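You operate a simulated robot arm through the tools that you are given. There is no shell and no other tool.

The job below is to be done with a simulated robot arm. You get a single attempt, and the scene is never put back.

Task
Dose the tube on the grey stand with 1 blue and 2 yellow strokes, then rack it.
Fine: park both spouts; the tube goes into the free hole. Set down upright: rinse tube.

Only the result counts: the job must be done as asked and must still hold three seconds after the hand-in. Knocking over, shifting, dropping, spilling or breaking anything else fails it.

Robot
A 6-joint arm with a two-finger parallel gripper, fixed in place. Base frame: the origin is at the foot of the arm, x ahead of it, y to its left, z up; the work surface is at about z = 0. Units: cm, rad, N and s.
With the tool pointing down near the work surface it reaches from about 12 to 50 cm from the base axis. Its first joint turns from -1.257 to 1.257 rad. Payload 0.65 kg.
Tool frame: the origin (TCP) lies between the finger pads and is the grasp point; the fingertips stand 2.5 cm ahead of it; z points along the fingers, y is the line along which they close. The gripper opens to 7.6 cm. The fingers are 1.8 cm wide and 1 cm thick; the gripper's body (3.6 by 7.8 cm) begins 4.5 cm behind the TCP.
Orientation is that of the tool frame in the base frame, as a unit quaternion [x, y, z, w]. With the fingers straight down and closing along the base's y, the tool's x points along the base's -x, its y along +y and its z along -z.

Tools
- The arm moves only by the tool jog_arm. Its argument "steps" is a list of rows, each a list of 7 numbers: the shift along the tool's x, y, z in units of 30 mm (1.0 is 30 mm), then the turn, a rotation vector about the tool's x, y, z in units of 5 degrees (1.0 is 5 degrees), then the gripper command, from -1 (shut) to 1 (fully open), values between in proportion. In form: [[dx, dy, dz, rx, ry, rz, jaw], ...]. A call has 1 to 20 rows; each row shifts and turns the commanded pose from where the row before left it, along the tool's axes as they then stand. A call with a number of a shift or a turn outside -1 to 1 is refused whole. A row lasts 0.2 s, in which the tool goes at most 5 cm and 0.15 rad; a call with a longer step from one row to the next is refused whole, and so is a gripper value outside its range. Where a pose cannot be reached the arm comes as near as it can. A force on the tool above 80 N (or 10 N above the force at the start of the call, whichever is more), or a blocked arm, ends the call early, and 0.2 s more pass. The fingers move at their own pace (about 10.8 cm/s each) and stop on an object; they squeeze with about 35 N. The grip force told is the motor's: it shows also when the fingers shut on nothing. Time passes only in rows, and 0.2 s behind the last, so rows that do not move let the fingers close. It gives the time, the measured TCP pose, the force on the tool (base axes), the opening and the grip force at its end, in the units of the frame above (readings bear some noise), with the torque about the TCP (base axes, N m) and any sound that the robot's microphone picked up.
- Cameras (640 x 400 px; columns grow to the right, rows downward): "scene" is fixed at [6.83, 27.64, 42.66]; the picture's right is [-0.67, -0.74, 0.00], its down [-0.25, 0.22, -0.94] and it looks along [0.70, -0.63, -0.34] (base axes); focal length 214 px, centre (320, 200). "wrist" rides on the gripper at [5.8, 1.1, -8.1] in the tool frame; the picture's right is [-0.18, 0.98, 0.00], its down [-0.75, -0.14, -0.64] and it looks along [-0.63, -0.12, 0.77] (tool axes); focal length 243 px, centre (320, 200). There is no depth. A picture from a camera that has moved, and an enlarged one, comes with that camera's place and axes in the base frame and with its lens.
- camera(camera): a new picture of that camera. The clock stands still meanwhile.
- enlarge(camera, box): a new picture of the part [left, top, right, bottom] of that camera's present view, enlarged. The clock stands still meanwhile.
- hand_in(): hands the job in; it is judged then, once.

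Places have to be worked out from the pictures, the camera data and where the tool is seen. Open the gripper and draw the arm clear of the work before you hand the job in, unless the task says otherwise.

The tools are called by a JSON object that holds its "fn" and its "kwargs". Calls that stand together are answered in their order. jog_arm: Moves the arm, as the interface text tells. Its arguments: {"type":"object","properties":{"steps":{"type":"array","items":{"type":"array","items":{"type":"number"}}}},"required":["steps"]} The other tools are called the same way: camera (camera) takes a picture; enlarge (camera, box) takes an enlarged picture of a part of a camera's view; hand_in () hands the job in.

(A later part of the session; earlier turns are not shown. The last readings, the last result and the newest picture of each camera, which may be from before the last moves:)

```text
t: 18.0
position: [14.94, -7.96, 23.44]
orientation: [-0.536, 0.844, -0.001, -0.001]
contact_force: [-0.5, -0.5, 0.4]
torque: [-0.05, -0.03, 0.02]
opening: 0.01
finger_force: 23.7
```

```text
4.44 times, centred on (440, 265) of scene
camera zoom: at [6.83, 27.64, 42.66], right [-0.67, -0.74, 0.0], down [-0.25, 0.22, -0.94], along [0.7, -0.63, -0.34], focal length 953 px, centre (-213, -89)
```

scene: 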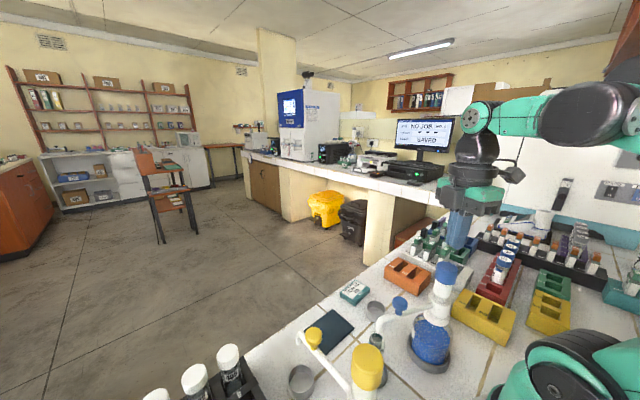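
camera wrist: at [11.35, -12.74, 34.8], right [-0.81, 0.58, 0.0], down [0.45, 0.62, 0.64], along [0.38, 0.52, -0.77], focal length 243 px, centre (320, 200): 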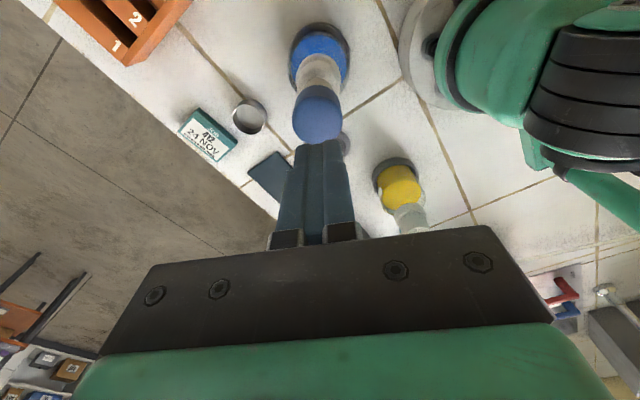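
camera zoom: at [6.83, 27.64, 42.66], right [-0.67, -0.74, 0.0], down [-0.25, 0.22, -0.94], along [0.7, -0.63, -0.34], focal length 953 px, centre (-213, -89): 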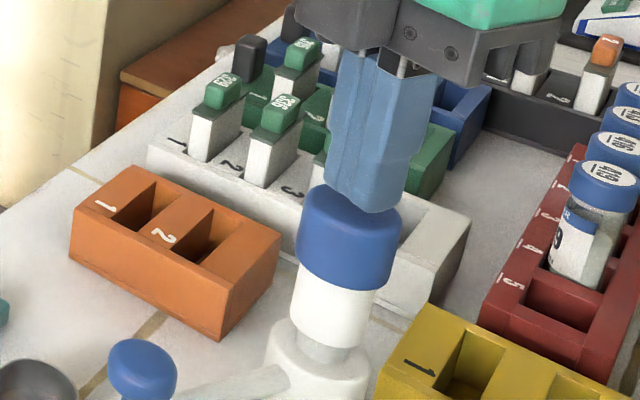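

The fingertips hover about 0.7 cm above the head. I'll check centring with a zoomed wrist view before pressing.

{"fn": "enlarge", "kwargs": {"camera": "wrist", "box": [240, 60, 400, 180]}}

{"fn": "enlarge", "kwargs": {"camera": "scene", "box": [415, 240, 475, 290]}}

```text
3.33 times, centred on (320, 120) of wrist
camera zoom: at [11.43, -12.74, 31.33], right [-0.81, 0.58, 0.0], down [0.45, 0.62, 0.64], along [0.38, 0.52, -0.77], focal length 809 px, centre (320, 467)
```

zoom: 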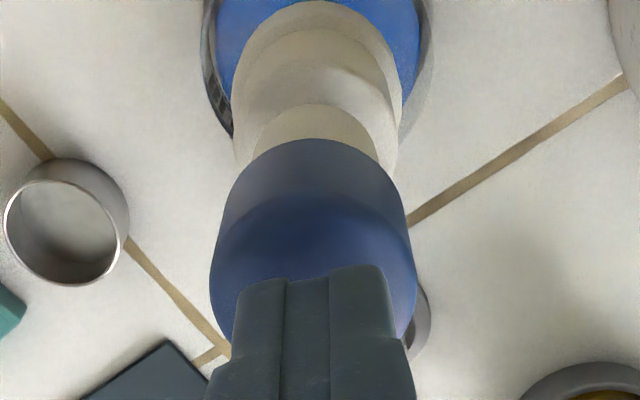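

```text
8.00 times, centred on (445, 265) of scene
camera zoom: at [6.83, 27.64, 42.66], right [-0.67, -0.74, 0.0], down [-0.25, 0.22, -0.94], along [0.7, -0.63, -0.34], focal length 1716 px, centre (-680, -320)
```

zoom: 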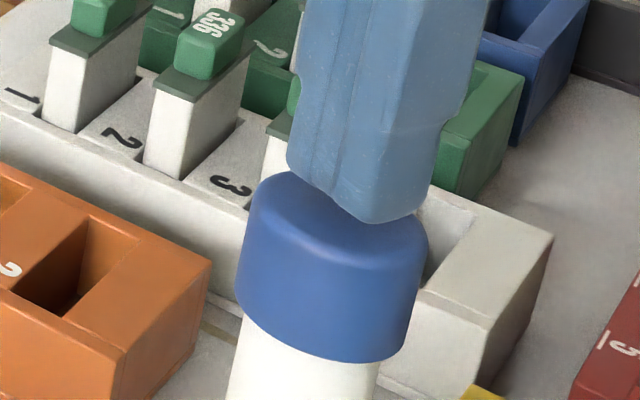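

Centring is within about 0.3 cm, which is enough for the 3 cm wide cap. I'll press down in small steps and watch the force and sound.

{"fn": "jog_arm", "kwargs": {"steps": [[0, 0, 0.1, 0, 0, 0, -1], [0, 0, 0.1, 0, 0, 0, -1], [0, 0, 0.1, 0, 0, 0, -1]]}}

```text
t: 18.8
position: [14.91, -8.0, 22.4]
orientation: [-0.536, 0.844, -0.002, -0.001]
contact_force: [1.6, 2.6, 3.9]
torque: [0.06, -0.03, -0.03]
opening: 0.0
finger_force: 23.3
```

Contact at z≈22.4 with about 4 N. I'll press on in small steps to find the bottom of the stroke.

{"fn": "jog_arm", "kwargs": {"steps": [[0, 0, 0.1, 0, 0, 0, -1], [0, 0, 0.1, 0, 0, 0, -1], [0, 0, 0.1, 0, 0, 0, -1]]}}

{"fn": "enlarge", "kwargs": {"camera": "scene", "box": [360, 240, 480, 350]}}

```text
t: 19.6
position: [14.72, -7.96, 21.53]
orientation: [-0.536, 0.844, -0.002, -0.001]
contact_force: [3.1, 0.0, 6.5]
torque: [0.03, -0.06, -0.05]
opening: 0.02
finger_force: 23.7
heard: click
```

```text
3.64 times, centred on (420, 295) of scene
camera zoom: at [6.83, 27.65, 42.66], right [-0.67, -0.74, 0.0], down [-0.25, 0.22, -0.94], along [0.7, -0.63, -0.34], focal length 780 px, centre (-44, -146)
```

zoom: 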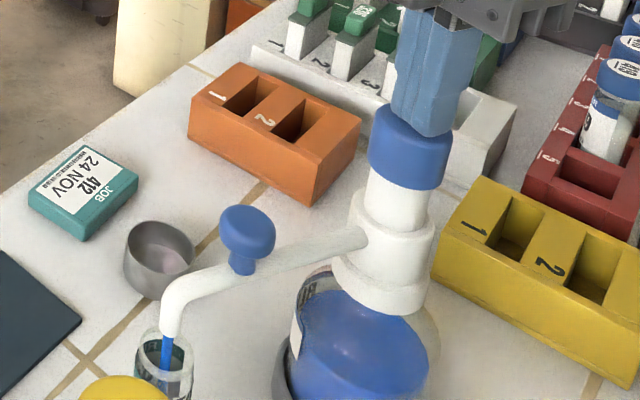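

I heard a click and a blue stream is entering the tube, so one stroke is done. I'll release the head slowly and check that the stream finishes inside the tube.

{"fn": "jog_arm", "kwargs": {"steps": [[0, 0, 0, 0, 0, 0, -1], [0, 0, 0, 0, 0, 0, -1], [0, 0, -0.1, 0, 0, 0, -1], [0, 0, -0.15, 0, 0, 0, -1], [0, 0, -0.2, 0, 0, 0, -1], [0, 0, -0.3, 0, 0, 0, -1], [0, 0, -0.5, 0, 0, 0, -1], [0, 0, -0.5, 0, 0, 0, -1], [0, 0, 0, 0, 0, 0, -1]]}}

{"fn": "enlarge", "kwargs": {"camera": "scene", "box": [340, 240, 480, 350]}}

{"fn": "enlarge", "kwargs": {"camera": "scene", "box": [365, 305, 425, 355]}}

```text
t: 21.6
position: [14.78, -8.0, 26.81]
orientation: [-0.535, 0.845, -0.002, -0.001]
contact_force: [-0.4, -0.7, -0.6]
torque: [0.05, 0.02, 0.01]
opening: 0.01
finger_force: 23.2
```

```text
3.64 times, centred on (410, 295) of scene
camera zoom: at [6.83, 27.64, 42.66], right [-0.67, -0.74, 0.0], down [-0.25, 0.22, -0.94], along [0.7, -0.63, -0.34], focal length 780 px, centre (-7, -146)
```

zoom: 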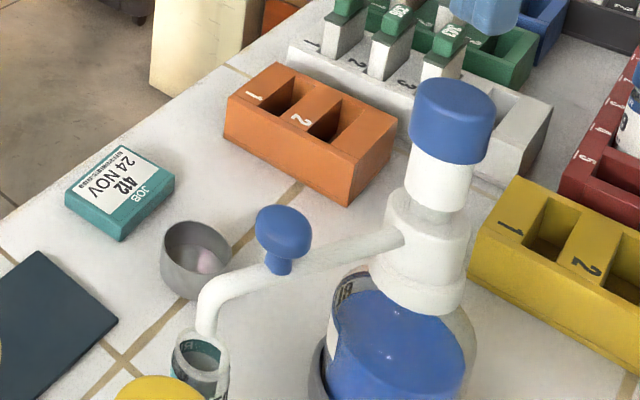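

```text
8.00 times, centred on (395, 330) of scene
camera zoom: at [6.83, 27.64, 42.66], right [-0.67, -0.74, 0.0], down [-0.25, 0.22, -0.94], along [0.7, -0.63, -0.34], focal length 1716 px, centre (-280, -840)
```

zoom: 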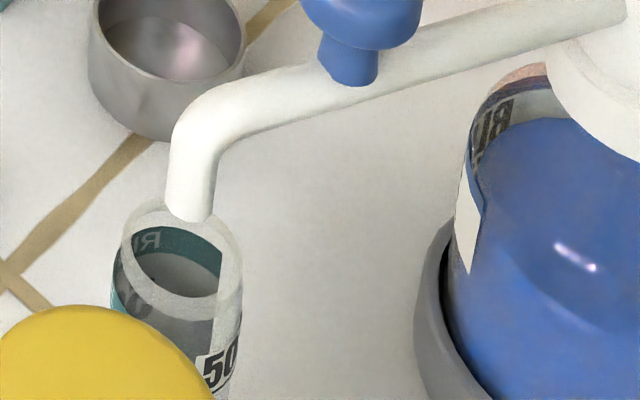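

One blue stroke was delivered and the head is back up. I'll return over the knob, descend with open fingers and cage it again to swing it back.

{"fn": "jog_arm", "kwargs": {"steps": [[-0.6, 0, 0, 0, 0, 0, -1], [-0.9, 0, 0, 0, 0, 0, -1], [-0.9, 0, 0, 0, 0, 0, 0], [-0.51, 0, 0, 0, 0, 0, 0.4], [0, 0, 0.8, 0, 0, 0, 0.4], [0, 0, 0.8, 0, 0, 0, 0.4], [0, 0, 0.8, 0, 0, 0, 0.4], [0, 0, 0, 0, 0, 0, 0.4]]}}

{"fn": "camera", "kwargs": {"camera": "wrist"}}

{"fn": "enlarge", "kwargs": {"camera": "scene", "box": [340, 220, 480, 350]}}

```text
t: 23.4
position: [18.56, -0.19, 19.68]
orientation: [-0.536, 0.844, -0.002, -0.002]
contact_force: [0.2, -1.0, -0.3]
torque: [0.0, -0.01, 0.02]
opening: 5.3
finger_force: 0.0
```

```text
taken
camera wrist: at [15.07, -4.96, 27.52], right [-0.81, 0.59, 0.0], down [0.45, 0.62, 0.64], along [0.38, 0.52, -0.77], focal length 243 px, centre (320, 200)
```

wrist: 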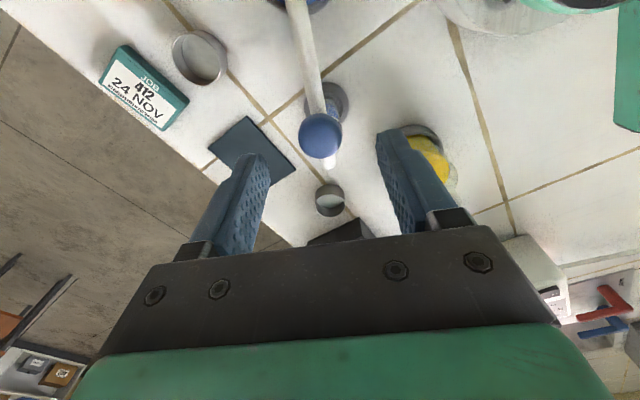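

```text
3.08 times, centred on (410, 285) of scene
camera zoom: at [6.83, 27.64, 42.66], right [-0.67, -0.74, 0.0], down [-0.25, 0.22, -0.94], along [0.7, -0.63, -0.34], focal length 660 px, centre (43, -62)
```

zoom: 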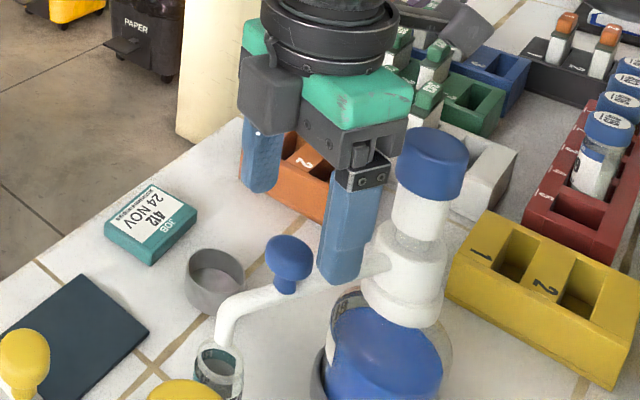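

The knob is centred. I'll descend to z≈15.8, cage it and swing back along the same arc.

{"fn": "jog_arm", "kwargs": {"steps": [[0, 0, 0.45, 0, 0, 0, 0.4], [0, 0, 0.45, 0, 0, 0, 0.4], [0, 0, 0.4, 0, 0, 0, 0.4], [0, 0, 0, 0, 0, 0, 0.1], [0, 0, 0, 0, 0, 0, -0.16], [0, 0, 0, 0, 0, 0, -0.16], [0.011, -0.253, 0, 0, 0, 1, -0.16], [0.011, -0.253, 0, 0, 0, 1, -0.16], [0.011, -0.253, 0, 0, 0, 1, -0.16], [0.011, -0.253, 0, 0, 0, 1, -0.16], [0.011, -0.253, 0, 0, 0, 1, -0.16], [0.011, -0.253, 0, 0, 0, 1, -0.16]]}}

{"fn": "camera", "kwargs": {"camera": "wrist"}}

{"fn": "enlarge", "kwargs": {"camera": "scene", "box": [340, 210, 500, 330]}}

```text
t: 26.0
position: [22.05, -2.86, 15.78]
orientation: [-0.298, 0.954, -0.002, -0.001]
contact_force: [0.9, 0.0, 0.0]
torque: [0.0, 0.03, -0.02]
opening: 3.2
finger_force: 0.1
```

```text
taken
camera wrist: at [16.62, -5.33, 23.7], right [-0.41, 0.91, 0.0], down [0.7, 0.32, 0.64], along [0.59, 0.26, -0.77], focal length 243 px, centre (320, 200)
```

wrist: 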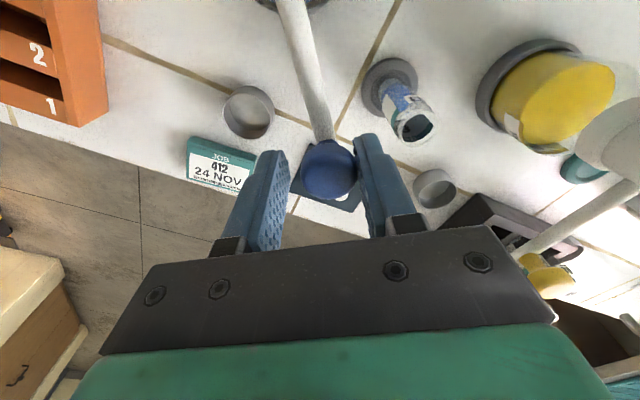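

```text
3.33 times, centred on (420, 270) of scene
camera zoom: at [6.83, 27.64, 42.66], right [-0.67, -0.74, 0.0], down [-0.25, 0.22, -0.94], along [0.7, -0.63, -0.34], focal length 715 px, centre (-13, -33)
```

zoom: 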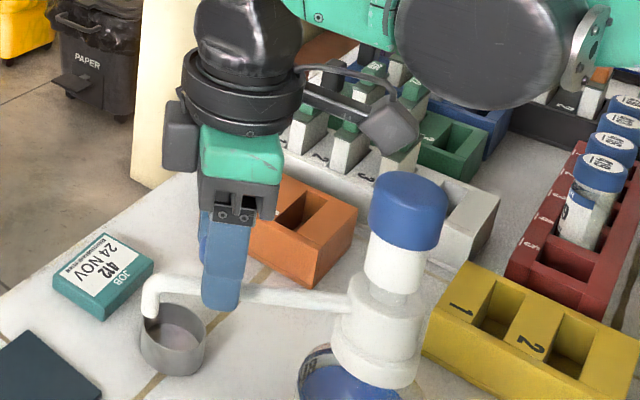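

The tube now shows blue liquid and the spout is coming back. I'll continue 35° to the parking direction.

{"fn": "jog_arm", "kwargs": {"steps": [[0.011, -0.253, 0, 0, 0, 1, -0.16], [0.011, -0.253, 0, 0, 0, 1, -0.16], [0.011, -0.253, 0, 0, 0, 1, -0.16], [0.011, -0.253, 0, 0, 0, 1, -0.16], [0.011, -0.253, 0, 0, 0, 1, -0.16], [0.011, -0.253, 0, 0, 0, 1, -0.16], [0.011, -0.253, 0, 0, 0, 1, -0.16], [0, 0, 0, 0, 0, 0, -0.16]]}}

{"fn": "camera", "kwargs": {"camera": "wrist"}}

{"fn": "enlarge", "kwargs": {"camera": "scene", "box": [340, 190, 500, 310]}}

```text
t: 27.8
position: [23.58, -7.89, 15.79]
orientation: [0.003, 1.0, -0.002, 0.0]
contact_force: [-0.6, 0.9, 0.4]
torque: [0.03, 0.01, 0.01]
opening: 3.2
finger_force: 0.1
```

```text
taken
camera wrist: at [17.72, -6.76, 23.66], right [0.19, 0.98, 0.0], down [0.75, -0.14, 0.64], along [0.63, -0.12, -0.77], focal length 243 px, centre (320, 200)
```

wrist: 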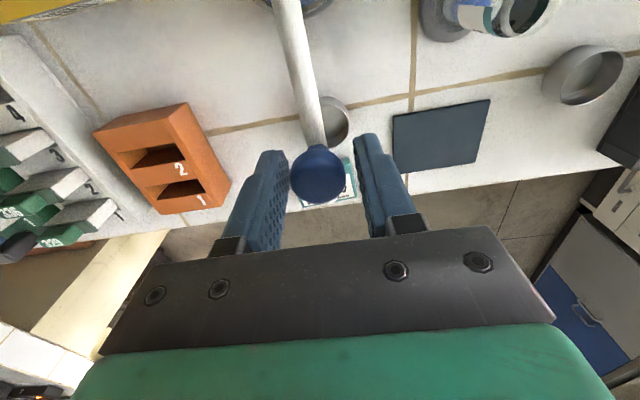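

```text
3.33 times, centred on (420, 250) of scene
camera zoom: at [6.83, 27.64, 42.66], right [-0.67, -0.74, 0.0], down [-0.25, 0.22, -0.94], along [0.7, -0.63, -0.34], focal length 715 px, centre (-13, 33)
```

zoom: 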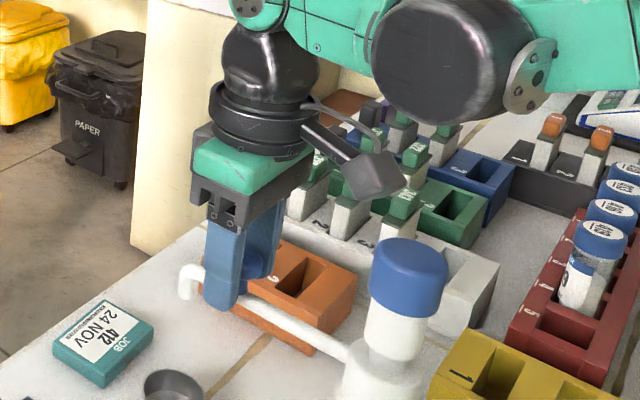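

The blue spout is back at essentially its initial position. I'll open, rise to z≈27, and confirm parking by comparing with the initial picture.

{"fn": "jog_arm", "kwargs": {"steps": [[0, 0, 0, 0, 0, 0, 0.2], [0, 0, 0, 0, 0, 0, 0.5], [0, 0, -0.4, 0, 0, 0, 0.5], [0, 0, -0.6, 0, 0, 0, 0.5], [0, 0, -0.9, 0, 0, 0, 0.5], [0, 0, -0.9, 0, 0, 0, 0.5], [0, 0, -0.9, 0, 0, 0, 0.5], [0, 1, 0, 0, 0, 0, 0.5], [0, 1, 0, 0, 0, 0, 0.5], [0, 1, 0, 0, 0, 0, 0.5], [0, 1, 0, 0, 0, 0, 0.5], [0, 1, 0, 0, 0, 0, 0.5], [0, 1, 0, 0, 0, 0, 0.5], [0, 1, 0, 0, 0, 0, 0.5], [0, 0.26, 0, 0, 0, 0, 0.5], [0, 0, 0, 0, 0, 0, 0.5]]}}

{"fn": "enlarge", "kwargs": {"camera": "scene", "box": [260, 200, 580, 400]}}

{"fn": "camera", "kwargs": {"camera": "wrist"}}

{"fn": "camera", "kwargs": {"camera": "scene"}}

```text
t: 31.2
position: [23.42, 13.67, 26.89]
orientation: [0.002, 1.0, -0.002, -0.001]
contact_force: [-0.3, 0.1, -0.5]
torque: [-0.01, -0.03, -0.02]
opening: 5.69
finger_force: 0.0
```

```text
2.00 times, centred on (420, 300) of scene
camera zoom: at [6.83, 27.65, 42.66], right [-0.67, -0.74, 0.0], down [-0.25, 0.22, -0.94], along [0.7, -0.63, -0.34], focal length 429 px, centre (120, 0)
```

zoom: 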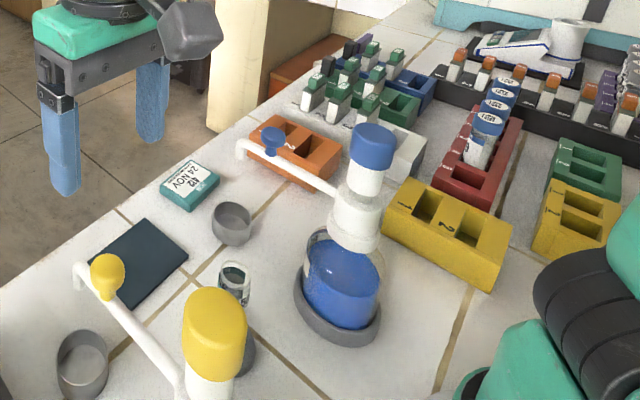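

```text
taken
camera wrist: at [17.71, 14.73, 34.78], right [0.19, 0.98, 0.0], down [0.75, -0.14, 0.64], along [0.63, -0.12, -0.77], focal length 243 px, centre (320, 200)
```

wrist: 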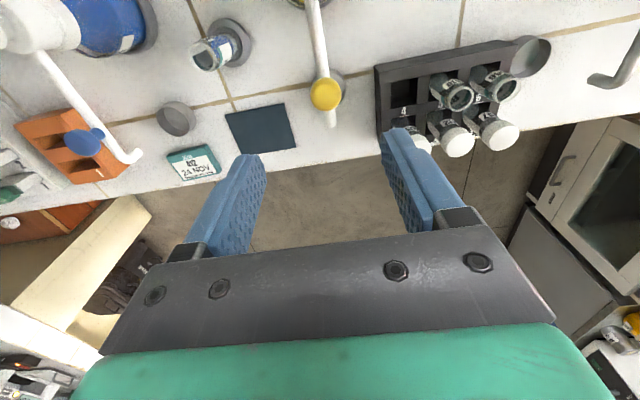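

```text
taken
```

scene: 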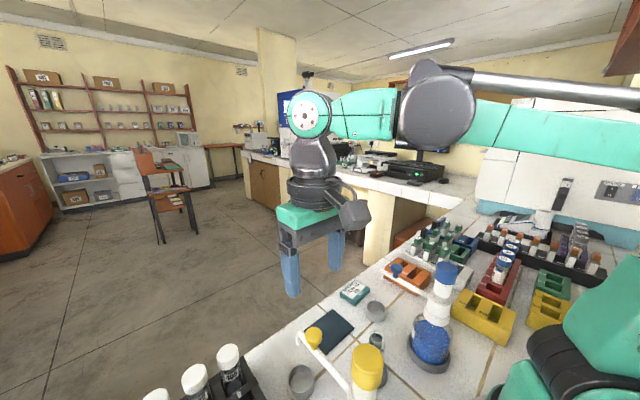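

The blue spout is back in its initial parked position (knob at the same pixel). The yellow knob is about 0.45 cm to +y of the tool axis, so I'll shift and descend to just above it.

{"fn": "jog_arm", "kwargs": {"steps": [[0, 0.155, 0.5, 0, 0, 0, 0.5], [0, 0, 0.7, 0, 0, 0, 0.5], [0, 0, 0.7, 0, 0, 0, 0.5], [0, 0, 0.6, 0, 0, 0, 0.5], [0, 0, 0, 0, 0, 0, 0.5]]}}

{"fn": "camera", "kwargs": {"camera": "wrist"}}

{"fn": "enlarge", "kwargs": {"camera": "scene", "box": [260, 260, 420, 380]}}

```text
t: 32.4
position: [23.82, 14.22, 19.51]
orientation: [0.002, 1.0, -0.003, 0.0]
contact_force: [0.2, 0.1, 0.6]
torque: [-0.04, -0.01, 0.01]
opening: 5.7
finger_force: 0.1
```

```text
taken
camera wrist: at [17.91, 15.43, 27.38], right [0.19, 0.98, 0.0], down [0.75, -0.14, 0.64], along [0.63, -0.12, -0.77], focal length 243 px, centre (320, 200)
```

wrist: 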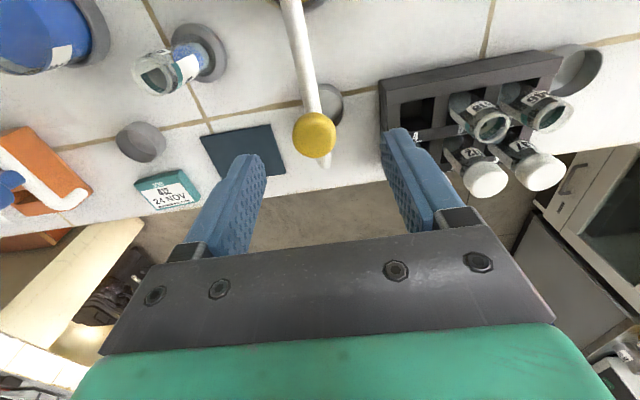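

```text
3.33 times, centred on (340, 320) of scene
camera zoom: at [6.83, 27.64, 42.66], right [-0.67, -0.74, 0.0], down [-0.25, 0.22, -0.94], along [0.7, -0.63, -0.34], focal length 715 px, centre (253, -200)
```

zoom: 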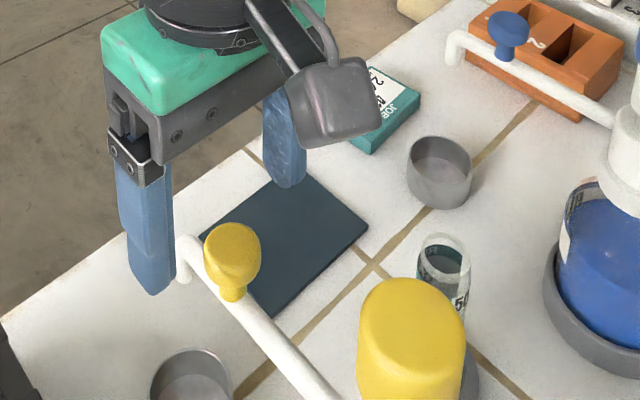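

The knob is about 0.3 cm to −y of centre, so it's near (23.8, 13.9). I'll nudge −y, descend to z≈15.7 and cage it.

{"fn": "jog_arm", "kwargs": {"steps": [[0, -0.09, 0.3, 0, 0, 0, 0.5], [0, 0, 0.4, 0, 0, 0, 0.5], [0, 0, 0.4, 0, 0, 0, 0.5], [0, 0, 0.15, 0, 0, 0, 0.5], [0, 0, 0, 0, 0, 0, 0.2], [0, 0, 0, 0, 0, 0, -0.1], [0, 0, 0, 0, 0, 0, -0.16], [0, 0, 0, 0, 0, 0, -0.16]]}}

{"fn": "camera", "kwargs": {"camera": "wrist"}}

{"fn": "enlarge", "kwargs": {"camera": "scene", "box": [260, 260, 420, 380]}}

```text
t: 34.2
position: [23.46, 14.18, 15.71]
orientation: [0.002, 1.0, -0.003, 0.0]
contact_force: [0.5, 0.3, -0.2]
torque: [-0.01, -0.05, 0.01]
opening: 3.18
finger_force: 0.0
```

```text
taken
camera wrist: at [17.74, 15.27, 23.66], right [0.19, 0.98, 0.0], down [0.75, -0.14, 0.64], along [0.63, -0.12, -0.77], focal length 243 px, centre (320, 200)
```

wrist: 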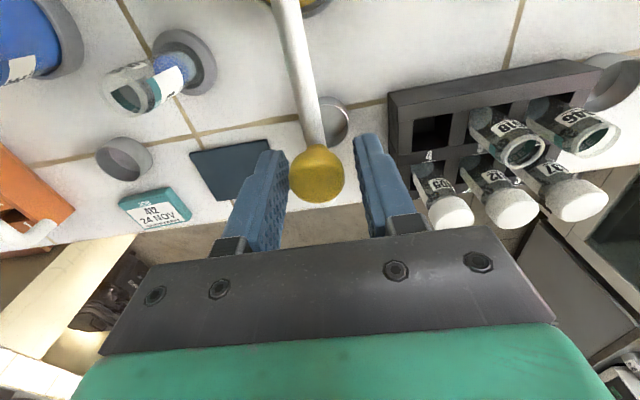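

```text
3.33 times, centred on (340, 320) of scene
camera zoom: at [6.83, 27.64, 42.66], right [-0.67, -0.74, 0.0], down [-0.25, 0.22, -0.94], along [0.7, -0.63, -0.34], focal length 715 px, centre (253, -200)
```

zoom: 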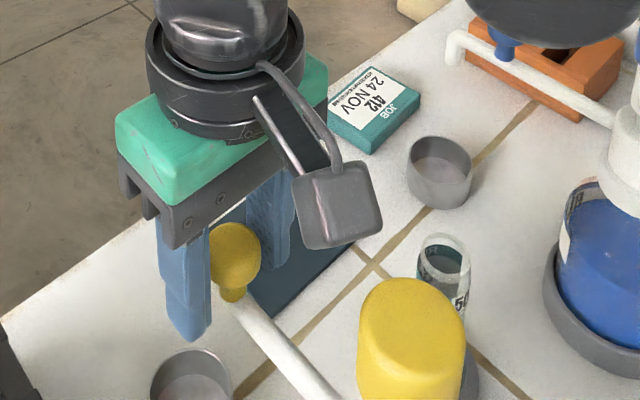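

The yellow knob is caged with no contact force. I'll swing it clockwise toward the tube, 30° first.

{"fn": "jog_arm", "kwargs": {"steps": [[0.011, -0.253, 0, 0, 0, 1, -0.16], [0.011, -0.253, 0, 0, 0, 1, -0.16], [0.011, -0.253, 0, 0, 0, 1, -0.16], [0.011, -0.253, 0, 0, 0, 1, -0.16], [0.011, -0.253, 0, 0, 0, 1, -0.16], [0.011, -0.253, 0, 0, 0, 1, -0.16]]}}

{"fn": "camera", "kwargs": {"camera": "wrist"}}

{"fn": "enlarge", "kwargs": {"camera": "scene", "box": [280, 260, 440, 380]}}

```text
t: 35.6
position: [22.6, 9.65, 15.56]
orientation: [0.262, 0.965, -0.002, 0.0]
contact_force: [0.4, 1.1, -0.4]
torque: [0.02, 0.0, -0.01]
opening: 3.22
finger_force: 0.0
```

```text
taken
camera wrist: at [18.02, 13.54, 23.55], right [0.65, 0.76, 0.0], down [0.58, -0.5, 0.65], along [0.49, -0.42, -0.76], focal length 243 px, centre (320, 200)
```

wrist: 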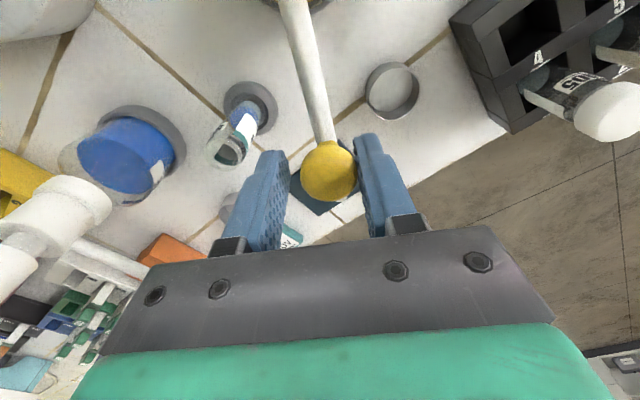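

```text
3.33 times, centred on (360, 320) of scene
camera zoom: at [6.83, 27.64, 42.66], right [-0.67, -0.74, 0.0], down [-0.25, 0.22, -0.94], along [0.7, -0.63, -0.34], focal length 715 px, centre (187, -200)
```

zoom: 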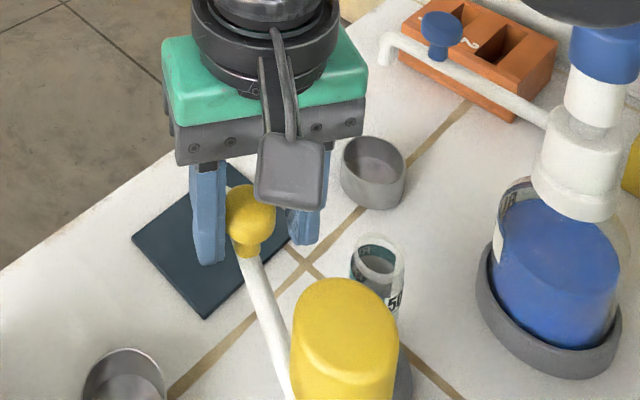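

The swing is going well. I'll continue another 37.5° to bring the yellow tip over the tube.

{"fn": "jog_arm", "kwargs": {"steps": [[0.011, -0.253, 0, 0, 0, 1, -0.16], [0.011, -0.253, 0, 0, 0, 1, -0.16], [0.011, -0.253, 0, 0, 0, 1, -0.16], [0.011, -0.253, 0, 0, 0, 1, -0.16], [0.011, -0.253, 0, 0, 0, 1, -0.16], [0.011, -0.253, 0, 0, 0, 1, -0.16], [0.011, -0.253, 0, 0, 0, 1, -0.16], [0.005, -0.126, 0, 0, 0, 0.5, -0.16], [0, 0, 0, 0, 0, 0, -0.16]]}}

{"fn": "camera", "kwargs": {"camera": "wrist"}}

{"fn": "enlarge", "kwargs": {"camera": "scene", "box": [300, 260, 460, 380]}}

{"fn": "enlarge", "kwargs": {"camera": "wrist", "box": [260, 60, 400, 220]}}

```text
t: 37.6
position: [18.33, 5.92, 15.59]
orientation: [0.557, 0.83, -0.002, 0.001]
contact_force: [0.3, -0.3, 0.3]
torque: [0.01, 0.02, -0.04]
opening: 3.17
finger_force: 0.1
```

```text
taken
camera wrist: at [17.12, 11.74, 23.41], right [0.98, 0.2, 0.0], down [0.15, -0.75, 0.65], along [0.13, -0.63, -0.76], focal length 243 px, centre (320, 200)
```

wrist: 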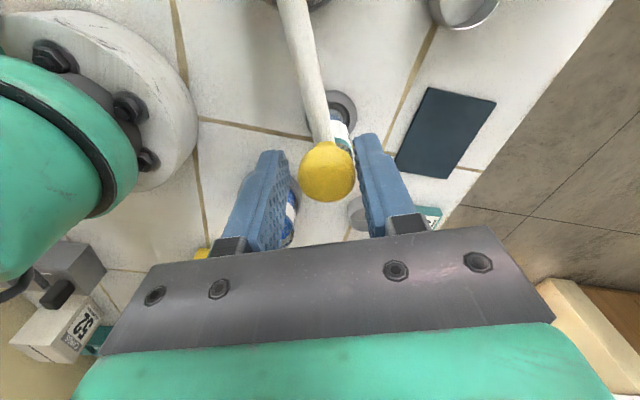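

```text
3.33 times, centred on (380, 320) of scene
camera zoom: at [6.83, 27.64, 42.66], right [-0.67, -0.74, 0.0], down [-0.25, 0.22, -0.94], along [0.7, -0.63, -0.34], focal length 715 px, centre (120, -200)
```

zoom: 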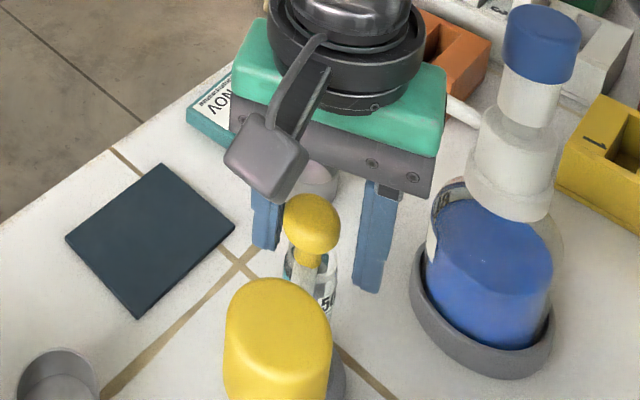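

```text
2.50 times, centred on (330, 140) of wrist
camera zoom: at [17.12, 11.74, 23.41], right [0.98, 0.2, 0.0], down [0.15, -0.75, 0.65], along [0.13, -0.63, -0.76], focal length 606 px, centre (295, 350)
```

zoom: 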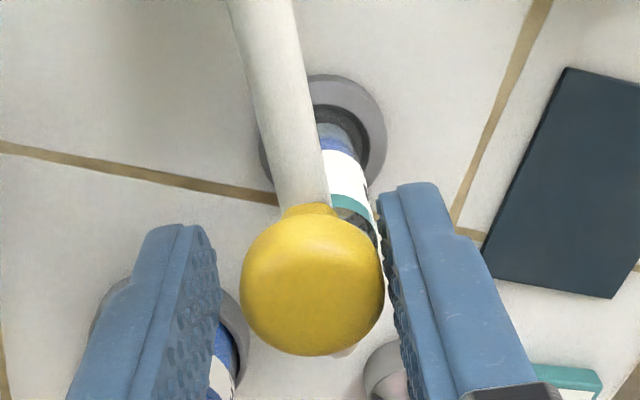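

The knob computes to about −65° about the pump, which is the tube direction. I'll zoom in to verify the tip lies over the tube mouth.

{"fn": "enlarge", "kwargs": {"camera": "scene", "box": [350, 310, 410, 360]}}

{"fn": "enlarge", "kwargs": {"camera": "wrist", "box": [300, 80, 380, 220]}}

```text
8.00 times, centred on (380, 335) of scene
camera zoom: at [6.83, 27.64, 42.66], right [-0.67, -0.74, 0.0], down [-0.25, 0.22, -0.94], along [0.7, -0.63, -0.34], focal length 1716 px, centre (-160, -880)
```

zoom: 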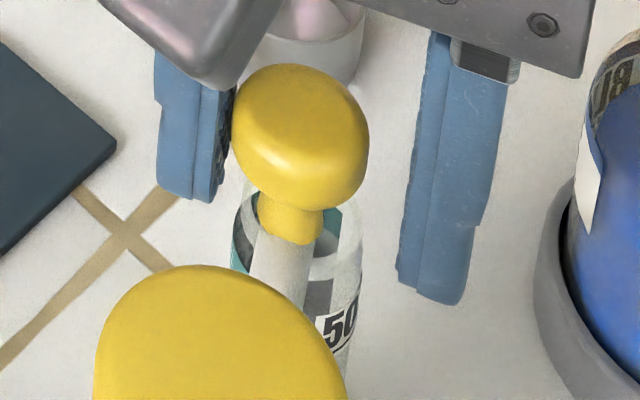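

```text
2.86 times, centred on (340, 150) of wrist
camera zoom: at [17.12, 11.74, 23.41], right [0.98, 0.2, 0.0], down [0.15, -0.75, 0.65], along [0.13, -0.63, -0.76], focal length 693 px, centre (263, 343)
```

zoom: 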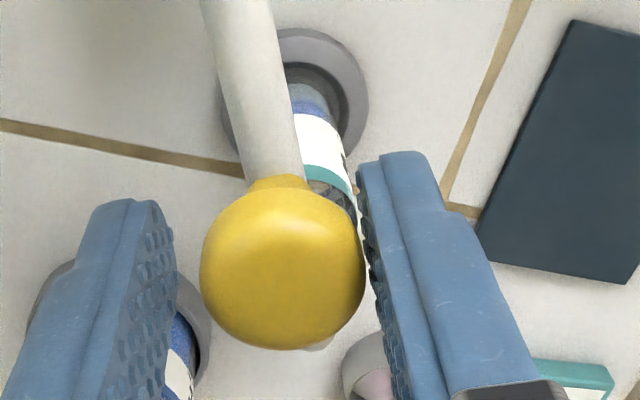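

The yellow tip lines up with the tube laterally to within about 0.1 cm. I'll open, rise to z≈27, close the gripper and move back along the spout to above the yellow head.

{"fn": "jog_arm", "kwargs": {"steps": [[0, 0, 0, 0, 0, 0, 0.2], [0, 0, 0, 0, 0, 0, 0.4], [0, 0, -0.4, 0, 0, 0, 0.4], [0, 0, -0.6, 0, 0, 0, 0.4], [0, 0, -0.9, 0, 0, 0, 0.4], [0, 0, -0.9, 0, 0, 0, 0.4], [0, 0, -0.93, 0, 0, 0, -1], [0.6, 0, 0, 0, 0, 0, -1], [0.9, 0, 0, 0, 0, 0, -1], [0.9, 0, 0, 0, 0, 0, -1], [0.5, 0, 0, 0, 0, 0, -1], [0, 0, 0, 0, 0, 0, -1]]}}

{"fn": "camera", "kwargs": {"camera": "wrist"}}

{"fn": "enlarge", "kwargs": {"camera": "scene", "box": [300, 220, 460, 400]}}

{"fn": "enlarge", "kwargs": {"camera": "scene", "box": [350, 300, 410, 350]}}

```text
t: 40.2
position: [14.88, 14.19, 26.58]
orientation: [0.557, 0.831, -0.001, 0.001]
contact_force: [0.1, -0.1, -0.3]
torque: [0.01, 0.02, 0.03]
opening: 0.0
finger_force: 23.9
```

```text
taken
camera wrist: at [13.68, 19.91, 34.49], right [0.98, 0.2, 0.0], down [0.16, -0.75, 0.65], along [0.13, -0.63, -0.76], focal length 243 px, centre (320, 200)
```

wrist: 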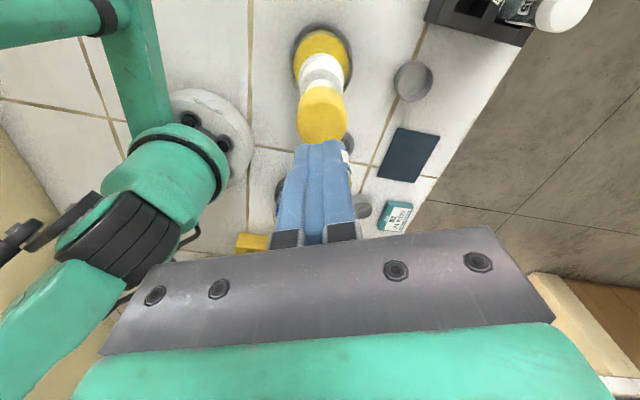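

```text
2.22 times, centred on (380, 310) of scene
camera zoom: at [6.83, 27.65, 42.66], right [-0.67, -0.74, 0.0], down [-0.25, 0.22, -0.94], along [0.7, -0.63, -0.34], focal length 477 px, centre (187, -44)
```

zoom: 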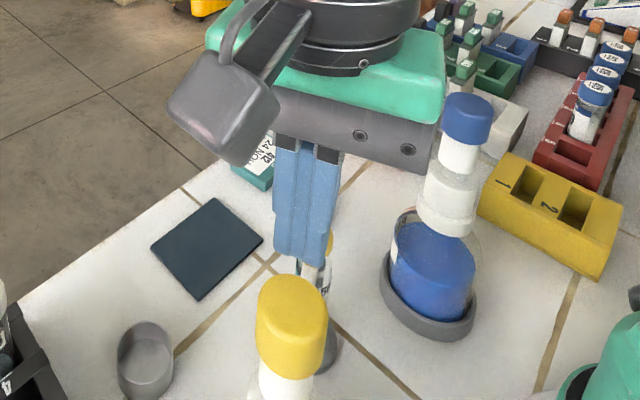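

```text
8.00 times, centred on (380, 325) of scene
camera zoom: at [6.83, 27.65, 42.66], right [-0.67, -0.74, 0.0], down [-0.25, 0.22, -0.94], along [0.7, -0.63, -0.34], focal length 1716 px, centre (-160, -800)
```

zoom: 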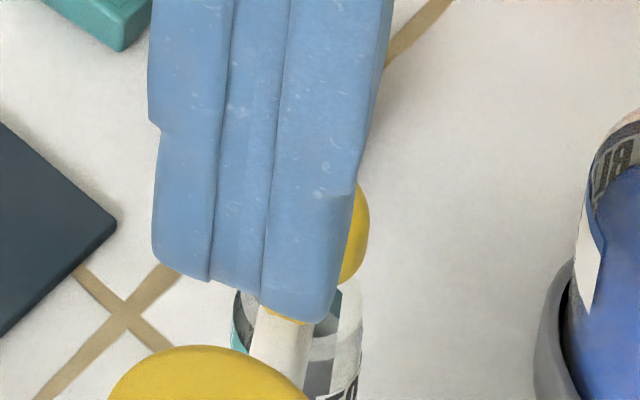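

The yellow head is about 0.2 cm to tool +y of the axis. I'll nudge, descend to just above the head and check.

{"fn": "jog_arm", "kwargs": {"steps": [[0, 0.07, 0.4, 0, 0, 0, -1], [0, 0, 0.4, 0, 0, 0, -1], [0, 0, 0.25, 0, 0, 0, -1], [0, 0, 0, 0, 0, 0, -1]]}}

{"fn": "enlarge", "kwargs": {"camera": "wrist", "box": [240, 60, 400, 180]}}

{"fn": "enlarge", "kwargs": {"camera": "scene", "box": [320, 290, 420, 400]}}

```text
t: 41.2
position: [15.04, 14.22, 23.35]
orientation: [0.557, 0.83, -0.002, 0.002]
contact_force: [0.4, 0.2, -0.3]
torque: [0.02, 0.04, -0.03]
opening: 0.02
finger_force: 23.7
```

```text
3.33 times, centred on (320, 120) of wrist
camera zoom: at [13.85, 19.96, 31.33], right [0.98, 0.2, 0.0], down [0.16, -0.75, 0.65], along [0.13, -0.63, -0.76], focal length 809 px, centre (320, 467)
```

zoom: 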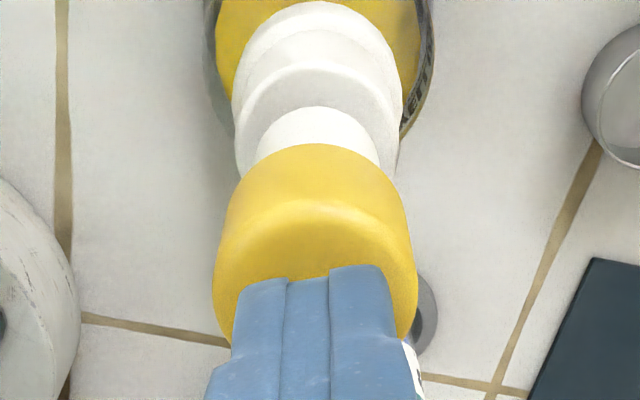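

```text
3.64 times, centred on (370, 345) of scene
camera zoom: at [6.83, 27.64, 42.66], right [-0.67, -0.74, 0.0], down [-0.25, 0.22, -0.94], along [0.7, -0.63, -0.34], focal length 780 px, centre (138, -327)
```

zoom: 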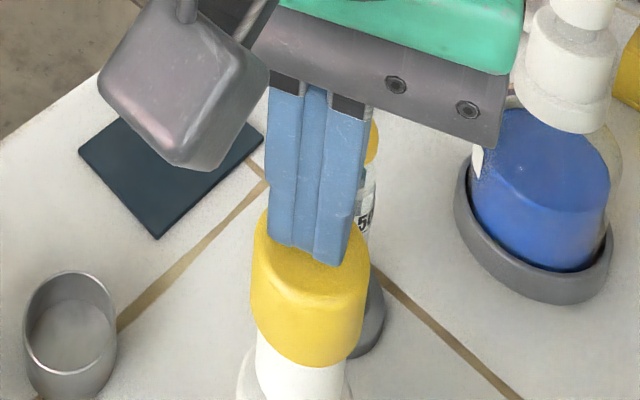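

Centring matches the blue case. I'll press the first yellow stroke by 1.8 cm of travel, as before.

{"fn": "jog_arm", "kwargs": {"steps": [[0, 0, 0.1, 0, 0, 0, -1], [0, 0, 0.1, 0, 0, 0, -1], [0, 0, 0.1, 0, 0, 0, -1], [0, 0, 0.1, 0, 0, 0, -1], [0, 0, 0.1, 0, 0, 0, -1], [0, 0, 0.1, 0, 0, 0, -1]]}}

{"fn": "enlarge", "kwargs": {"camera": "scene", "box": [340, 290, 420, 360]}}

```text
t: 42.6
position: [15.18, 14.14, 21.84]
orientation: [0.557, 0.831, -0.001, 0.002]
contact_force: [-2.2, 1.3, 6.2]
torque: [0.07, 0.08, 0.05]
opening: 0.0
finger_force: 23.6
```

```text
5.71 times, centred on (380, 325) of scene
camera zoom: at [6.83, 27.64, 42.66], right [-0.67, -0.74, 0.0], down [-0.25, 0.22, -0.94], along [0.7, -0.63, -0.34], focal length 1226 px, centre (-23, -514)
```

zoom: 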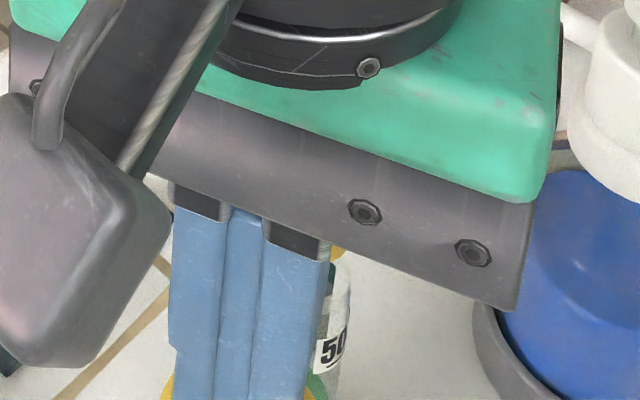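

No click yet at z=21.84 with 6 N. I'll press a little deeper in small steps.

{"fn": "jog_arm", "kwargs": {"steps": [[0, 0, 0.08, 0, 0, 0, -1]]}}

```text
t: 43.0
position: [15.28, 14.02, 21.7]
orientation: [0.557, 0.83, -0.002, 0.002]
contact_force: [-1.0, -2.8, 5.7]
torque: [-0.04, 0.01, 0.02]
opening: 0.01
finger_force: 23.4
heard: click
```

A click: first yellow stroke. I'll check the stream.

{"fn": "enlarge", "kwargs": {"camera": "scene", "box": [350, 310, 410, 360]}}

{"fn": "enlarge", "kwargs": {"camera": "wrist", "box": [260, 60, 400, 220]}}

```text
8.00 times, centred on (380, 335) of scene
camera zoom: at [6.83, 27.64, 42.66], right [-0.67, -0.74, 0.0], down [-0.25, 0.22, -0.94], along [0.7, -0.63, -0.34], focal length 1716 px, centre (-160, -880)
```

zoom: 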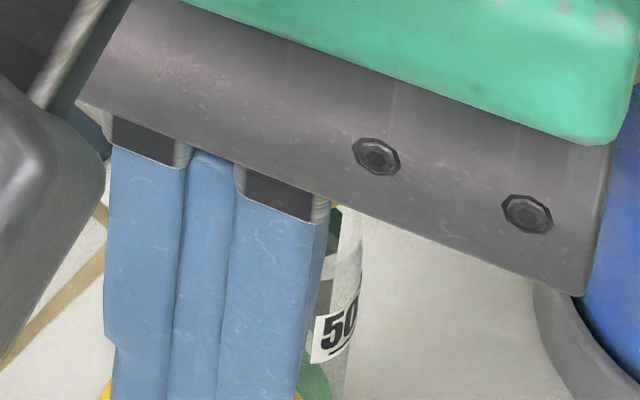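

```text
2.50 times, centred on (330, 140) of wrist
camera zoom: at [13.98, 19.93, 29.46], right [0.98, 0.2, 0.0], down [0.15, -0.75, 0.65], along [0.13, -0.63, -0.76], focal length 606 px, centre (295, 350)
```

zoom: 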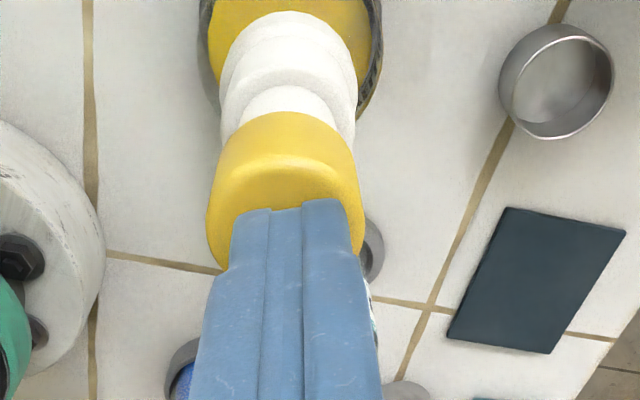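

The tube content looks green now, so the yellow dose is going in. I'll release fully, wait for the head to return, and zoom to check the tube.

{"fn": "jog_arm", "kwargs": {"steps": [[0, 0, 0, 0, 0, 0, -1], [0, 0, 0, 0, 0, 0, -1], [0, 0, -0.1, 0, 0, 0, -1], [0, 0, -0.15, 0, 0, 0, -1], [0, 0, -0.2, 0, 0, 0, -1], [0, 0, -0.2, 0, 0, 0, -1], [0, 0, -0.2, 0, 0, 0, -1], [0, 0, 0, 0, 0, 0, -1], [0, 0, 0, 0, 0, 0, -1]]}}

{"fn": "enlarge", "kwargs": {"camera": "scene", "box": [320, 290, 420, 400]}}

```text
t: 45.0
position: [15.2, 14.09, 24.05]
orientation: [0.557, 0.83, -0.001, 0.001]
contact_force: [0.3, 1.2, -0.4]
torque: [0.0, 0.03, 0.0]
opening: 0.03
finger_force: 23.7
```

```text
3.64 times, centred on (370, 345) of scene
camera zoom: at [6.83, 27.64, 42.66], right [-0.67, -0.74, 0.0], down [-0.25, 0.22, -0.94], along [0.7, -0.63, -0.34], focal length 780 px, centre (138, -327)
```

zoom: 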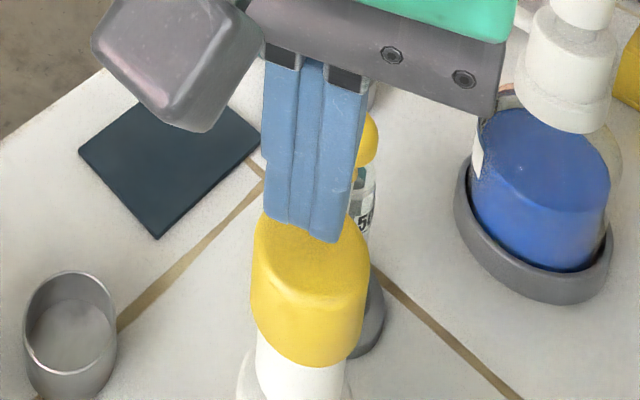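

The head is back up. Now the second yellow stroke, going most of the way first and then in small increments until the click.

{"fn": "jog_arm", "kwargs": {"steps": [[0, 0, 0.1, 0, 0, 0, -1], [0, 0, 0.1, 0, 0, 0, -1], [0, 0, 0.1, 0, 0, 0, -1], [0, 0, 0.1, 0, 0, 0, -1], [0, 0, 0.1, 0, 0, 0, -1], [0, 0, 0.1, 0, 0, 0, -1], [0, 0, 0.1, 0, 0, 0, -1], [0, 0, 0.08, 0, 0, 0, -1]]}}

```text
t: 46.8
position: [15.38, 14.06, 21.77]
orientation: [0.557, 0.83, -0.002, 0.001]
contact_force: [-1.7, 1.7, 5.3]
torque: [0.06, 0.09, 0.01]
opening: 0.0
finger_force: 24.0
```

No click yet at z=21.77, so I'll add one small step.

{"fn": "jog_arm", "kwargs": {"steps": [[0, 0, 0.06, 0, 0, 0, -1]]}}

```text
t: 47.2
position: [15.32, 14.16, 21.6]
orientation: [0.557, 0.831, -0.003, 0.002]
contact_force: [-2.1, -3.7, 6.2]
torque: [-0.04, 0.03, 0.01]
opening: 0.0
finger_force: 23.5
heard: click
```

Second yellow click heard. I'll hold briefly, release and rise to clear height, then check the scene.

{"fn": "jog_arm", "kwargs": {"steps": [[0, 0, 0, 0, 0, 0, -1], [0, 0, 0, 0, 0, 0, -1], [0, 0, -0.1, 0, 0, 0, -1], [0, 0, -0.15, 0, 0, 0, -1], [0, 0, -0.2, 0, 0, 0, -1], [0, 0, -0.3, 0, 0, 0, -1], [0, 0, -0.5, 0, 0, 0, -1], [0, 0, -0.5, 0, 0, 0, -1], [0, 0, 0, 0, 0, 0, -1], [0, 0, 0, 0, 0, 0, -1]]}}

{"fn": "camera", "kwargs": {"camera": "wrist"}}

{"fn": "enlarge", "kwargs": {"camera": "scene", "box": [340, 290, 440, 380]}}

```text
t: 49.4
position: [15.15, 14.05, 26.76]
orientation: [0.557, 0.831, -0.001, 0.001]
contact_force: [-0.2, -0.5, 0.5]
torque: [0.02, 0.01, -0.01]
opening: 0.01
finger_force: 23.7
```

```text
taken
camera wrist: at [13.94, 19.91, 34.64], right [0.98, 0.2, 0.0], down [0.16, -0.75, 0.65], along [0.13, -0.63, -0.76], focal length 243 px, centre (320, 200)
```

wrist: 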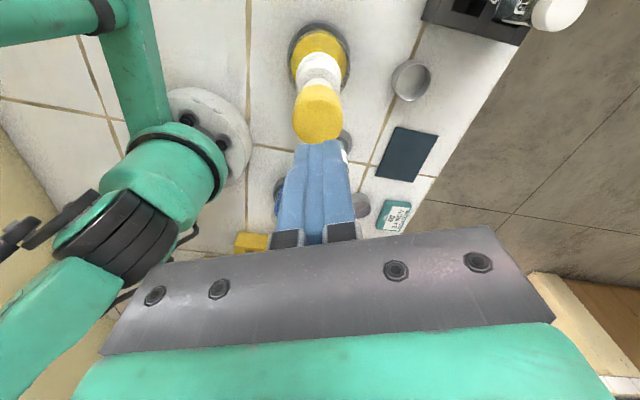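

```text
4.44 times, centred on (390, 335) of scene
camera zoom: at [6.83, 27.64, 42.66], right [-0.67, -0.74, 0.0], down [-0.25, 0.22, -0.94], along [0.7, -0.63, -0.34], focal length 953 px, centre (9, -400)
```

zoom: 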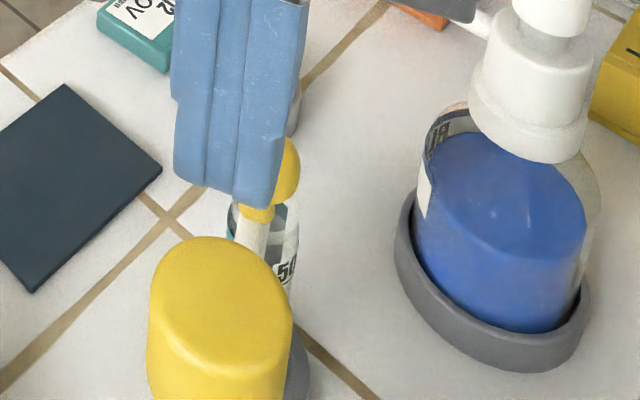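

I'll go back over the yellow knob and lower with fingers open, then check centring.

{"fn": "jog_arm", "kwargs": {"steps": [[-0.6, 0.02, 0, 0, 0, 0, -1], [-0.9, 0, 0, 0, 0, 0, -1], [-0.9, 0, 0, 0, 0, 0, 0], [-0.5, 0, 0, 0, 0, 0, 0.4], [0, 0, 0.8, 0, 0, 0, 0.4], [0, 0, 0.8, 0, 0, 0, 0.4], [0, 0, 0.8, 0, 0, 0, 0.4], [0, 0, 0, 0, 0, 0, 0.4]]}}

{"fn": "camera", "kwargs": {"camera": "wrist"}}

{"fn": "enlarge", "kwargs": {"camera": "scene", "box": [320, 260, 460, 370]}}

```text
t: 51.2
position: [18.68, 6.21, 19.8]
orientation: [0.558, 0.83, -0.002, 0.001]
contact_force: [-0.3, 0.2, -0.5]
torque: [0.01, 0.01, -0.02]
opening: 5.3
finger_force: 0.1
```

```text
taken
camera wrist: at [17.54, 12.04, 27.72], right [0.98, 0.2, 0.0], down [0.16, -0.75, 0.65], along [0.13, -0.63, -0.76], focal length 243 px, centre (320, 200)
```

wrist: 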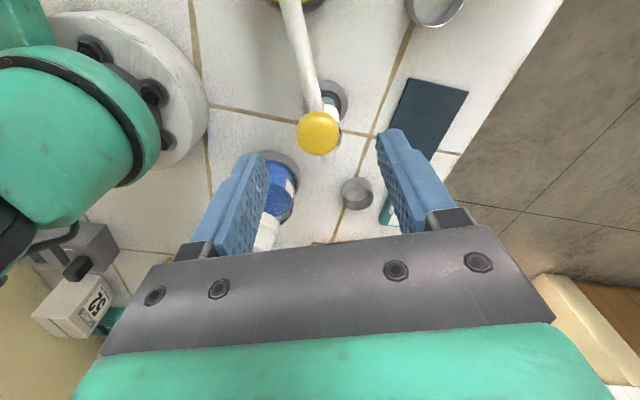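

```text
3.64 times, centred on (390, 315) of scene
camera zoom: at [6.83, 27.64, 42.66], right [-0.67, -0.74, 0.0], down [-0.25, 0.22, -0.94], along [0.7, -0.63, -0.34], focal length 780 px, centre (66, -218)
```

zoom: 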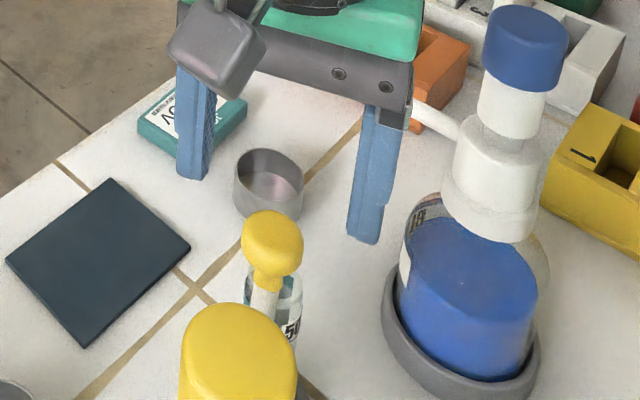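

The knob is centred. I'll align the yaw with the spout, descend, cage it and start swinging back.

{"fn": "jog_arm", "kwargs": {"steps": [[0, 0, 0.3, 0, 0, -0.74, 0.4], [0, 0, 0.4, 0, 0, 0, 0.4], [0, 0, 0.4, 0, 0, 0, 0.4], [0, 0, 0.25, 0, 0, 0, 0.4], [0, 0, 0, 0, 0, 0, 0.1], [0, 0, 0, 0, 0, 0, -0.16], [0, 0, 0, 0, 0, 0, -0.16], [0.011, 0.253, 0, 0, 0, -1, -0.16], [0.011, 0.253, 0, 0, 0, -1, -0.16], [0.011, 0.253, 0, 0, 0, -1, -0.16], [0.011, 0.253, 0, 0, 0, -1, -0.16], [0.011, 0.253, 0, 0, 0, -1, -0.16], [0.011, 0.253, 0, 0, 0, -1, -0.16]]}}

{"fn": "camera", "kwargs": {"camera": "wrist"}}

{"fn": "enlarge", "kwargs": {"camera": "scene", "box": [280, 260, 440, 380]}}

```text
t: 54.0
position: [21.97, 9.01, 15.56]
orientation: [0.292, 0.956, -0.002, 0.001]
contact_force: [-0.2, -0.7, 1.2]
torque: [0.03, 0.01, 0.01]
opening: 3.22
finger_force: 0.2
```

```text
taken
camera wrist: at [17.68, 13.11, 23.42], right [0.7, 0.71, 0.0], down [0.55, -0.53, 0.65], along [0.46, -0.45, -0.76], focal length 243 px, centre (320, 200)
```

wrist: 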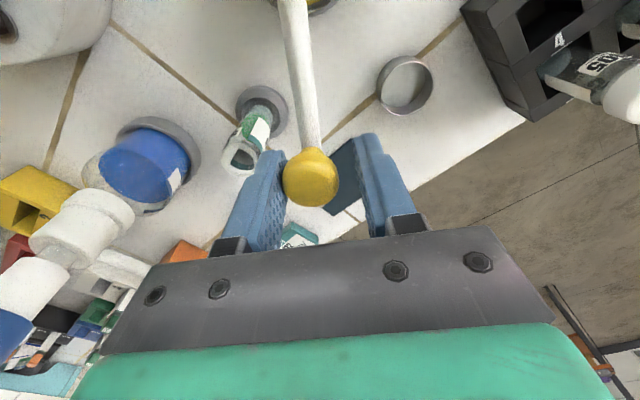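

```text
3.33 times, centred on (360, 320) of scene
camera zoom: at [6.83, 27.64, 42.66], right [-0.67, -0.74, 0.0], down [-0.25, 0.22, -0.94], along [0.7, -0.63, -0.34], focal length 715 px, centre (187, -200)
```

zoom: 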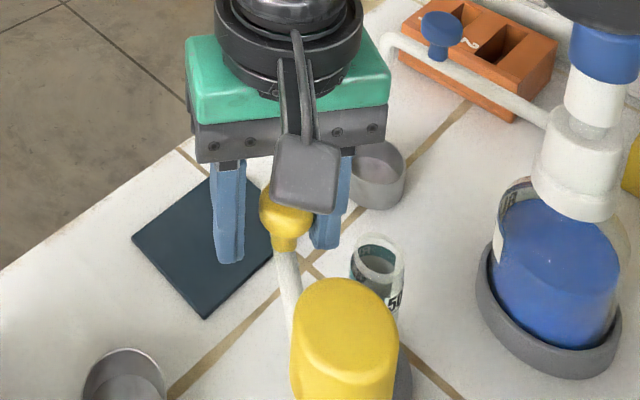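

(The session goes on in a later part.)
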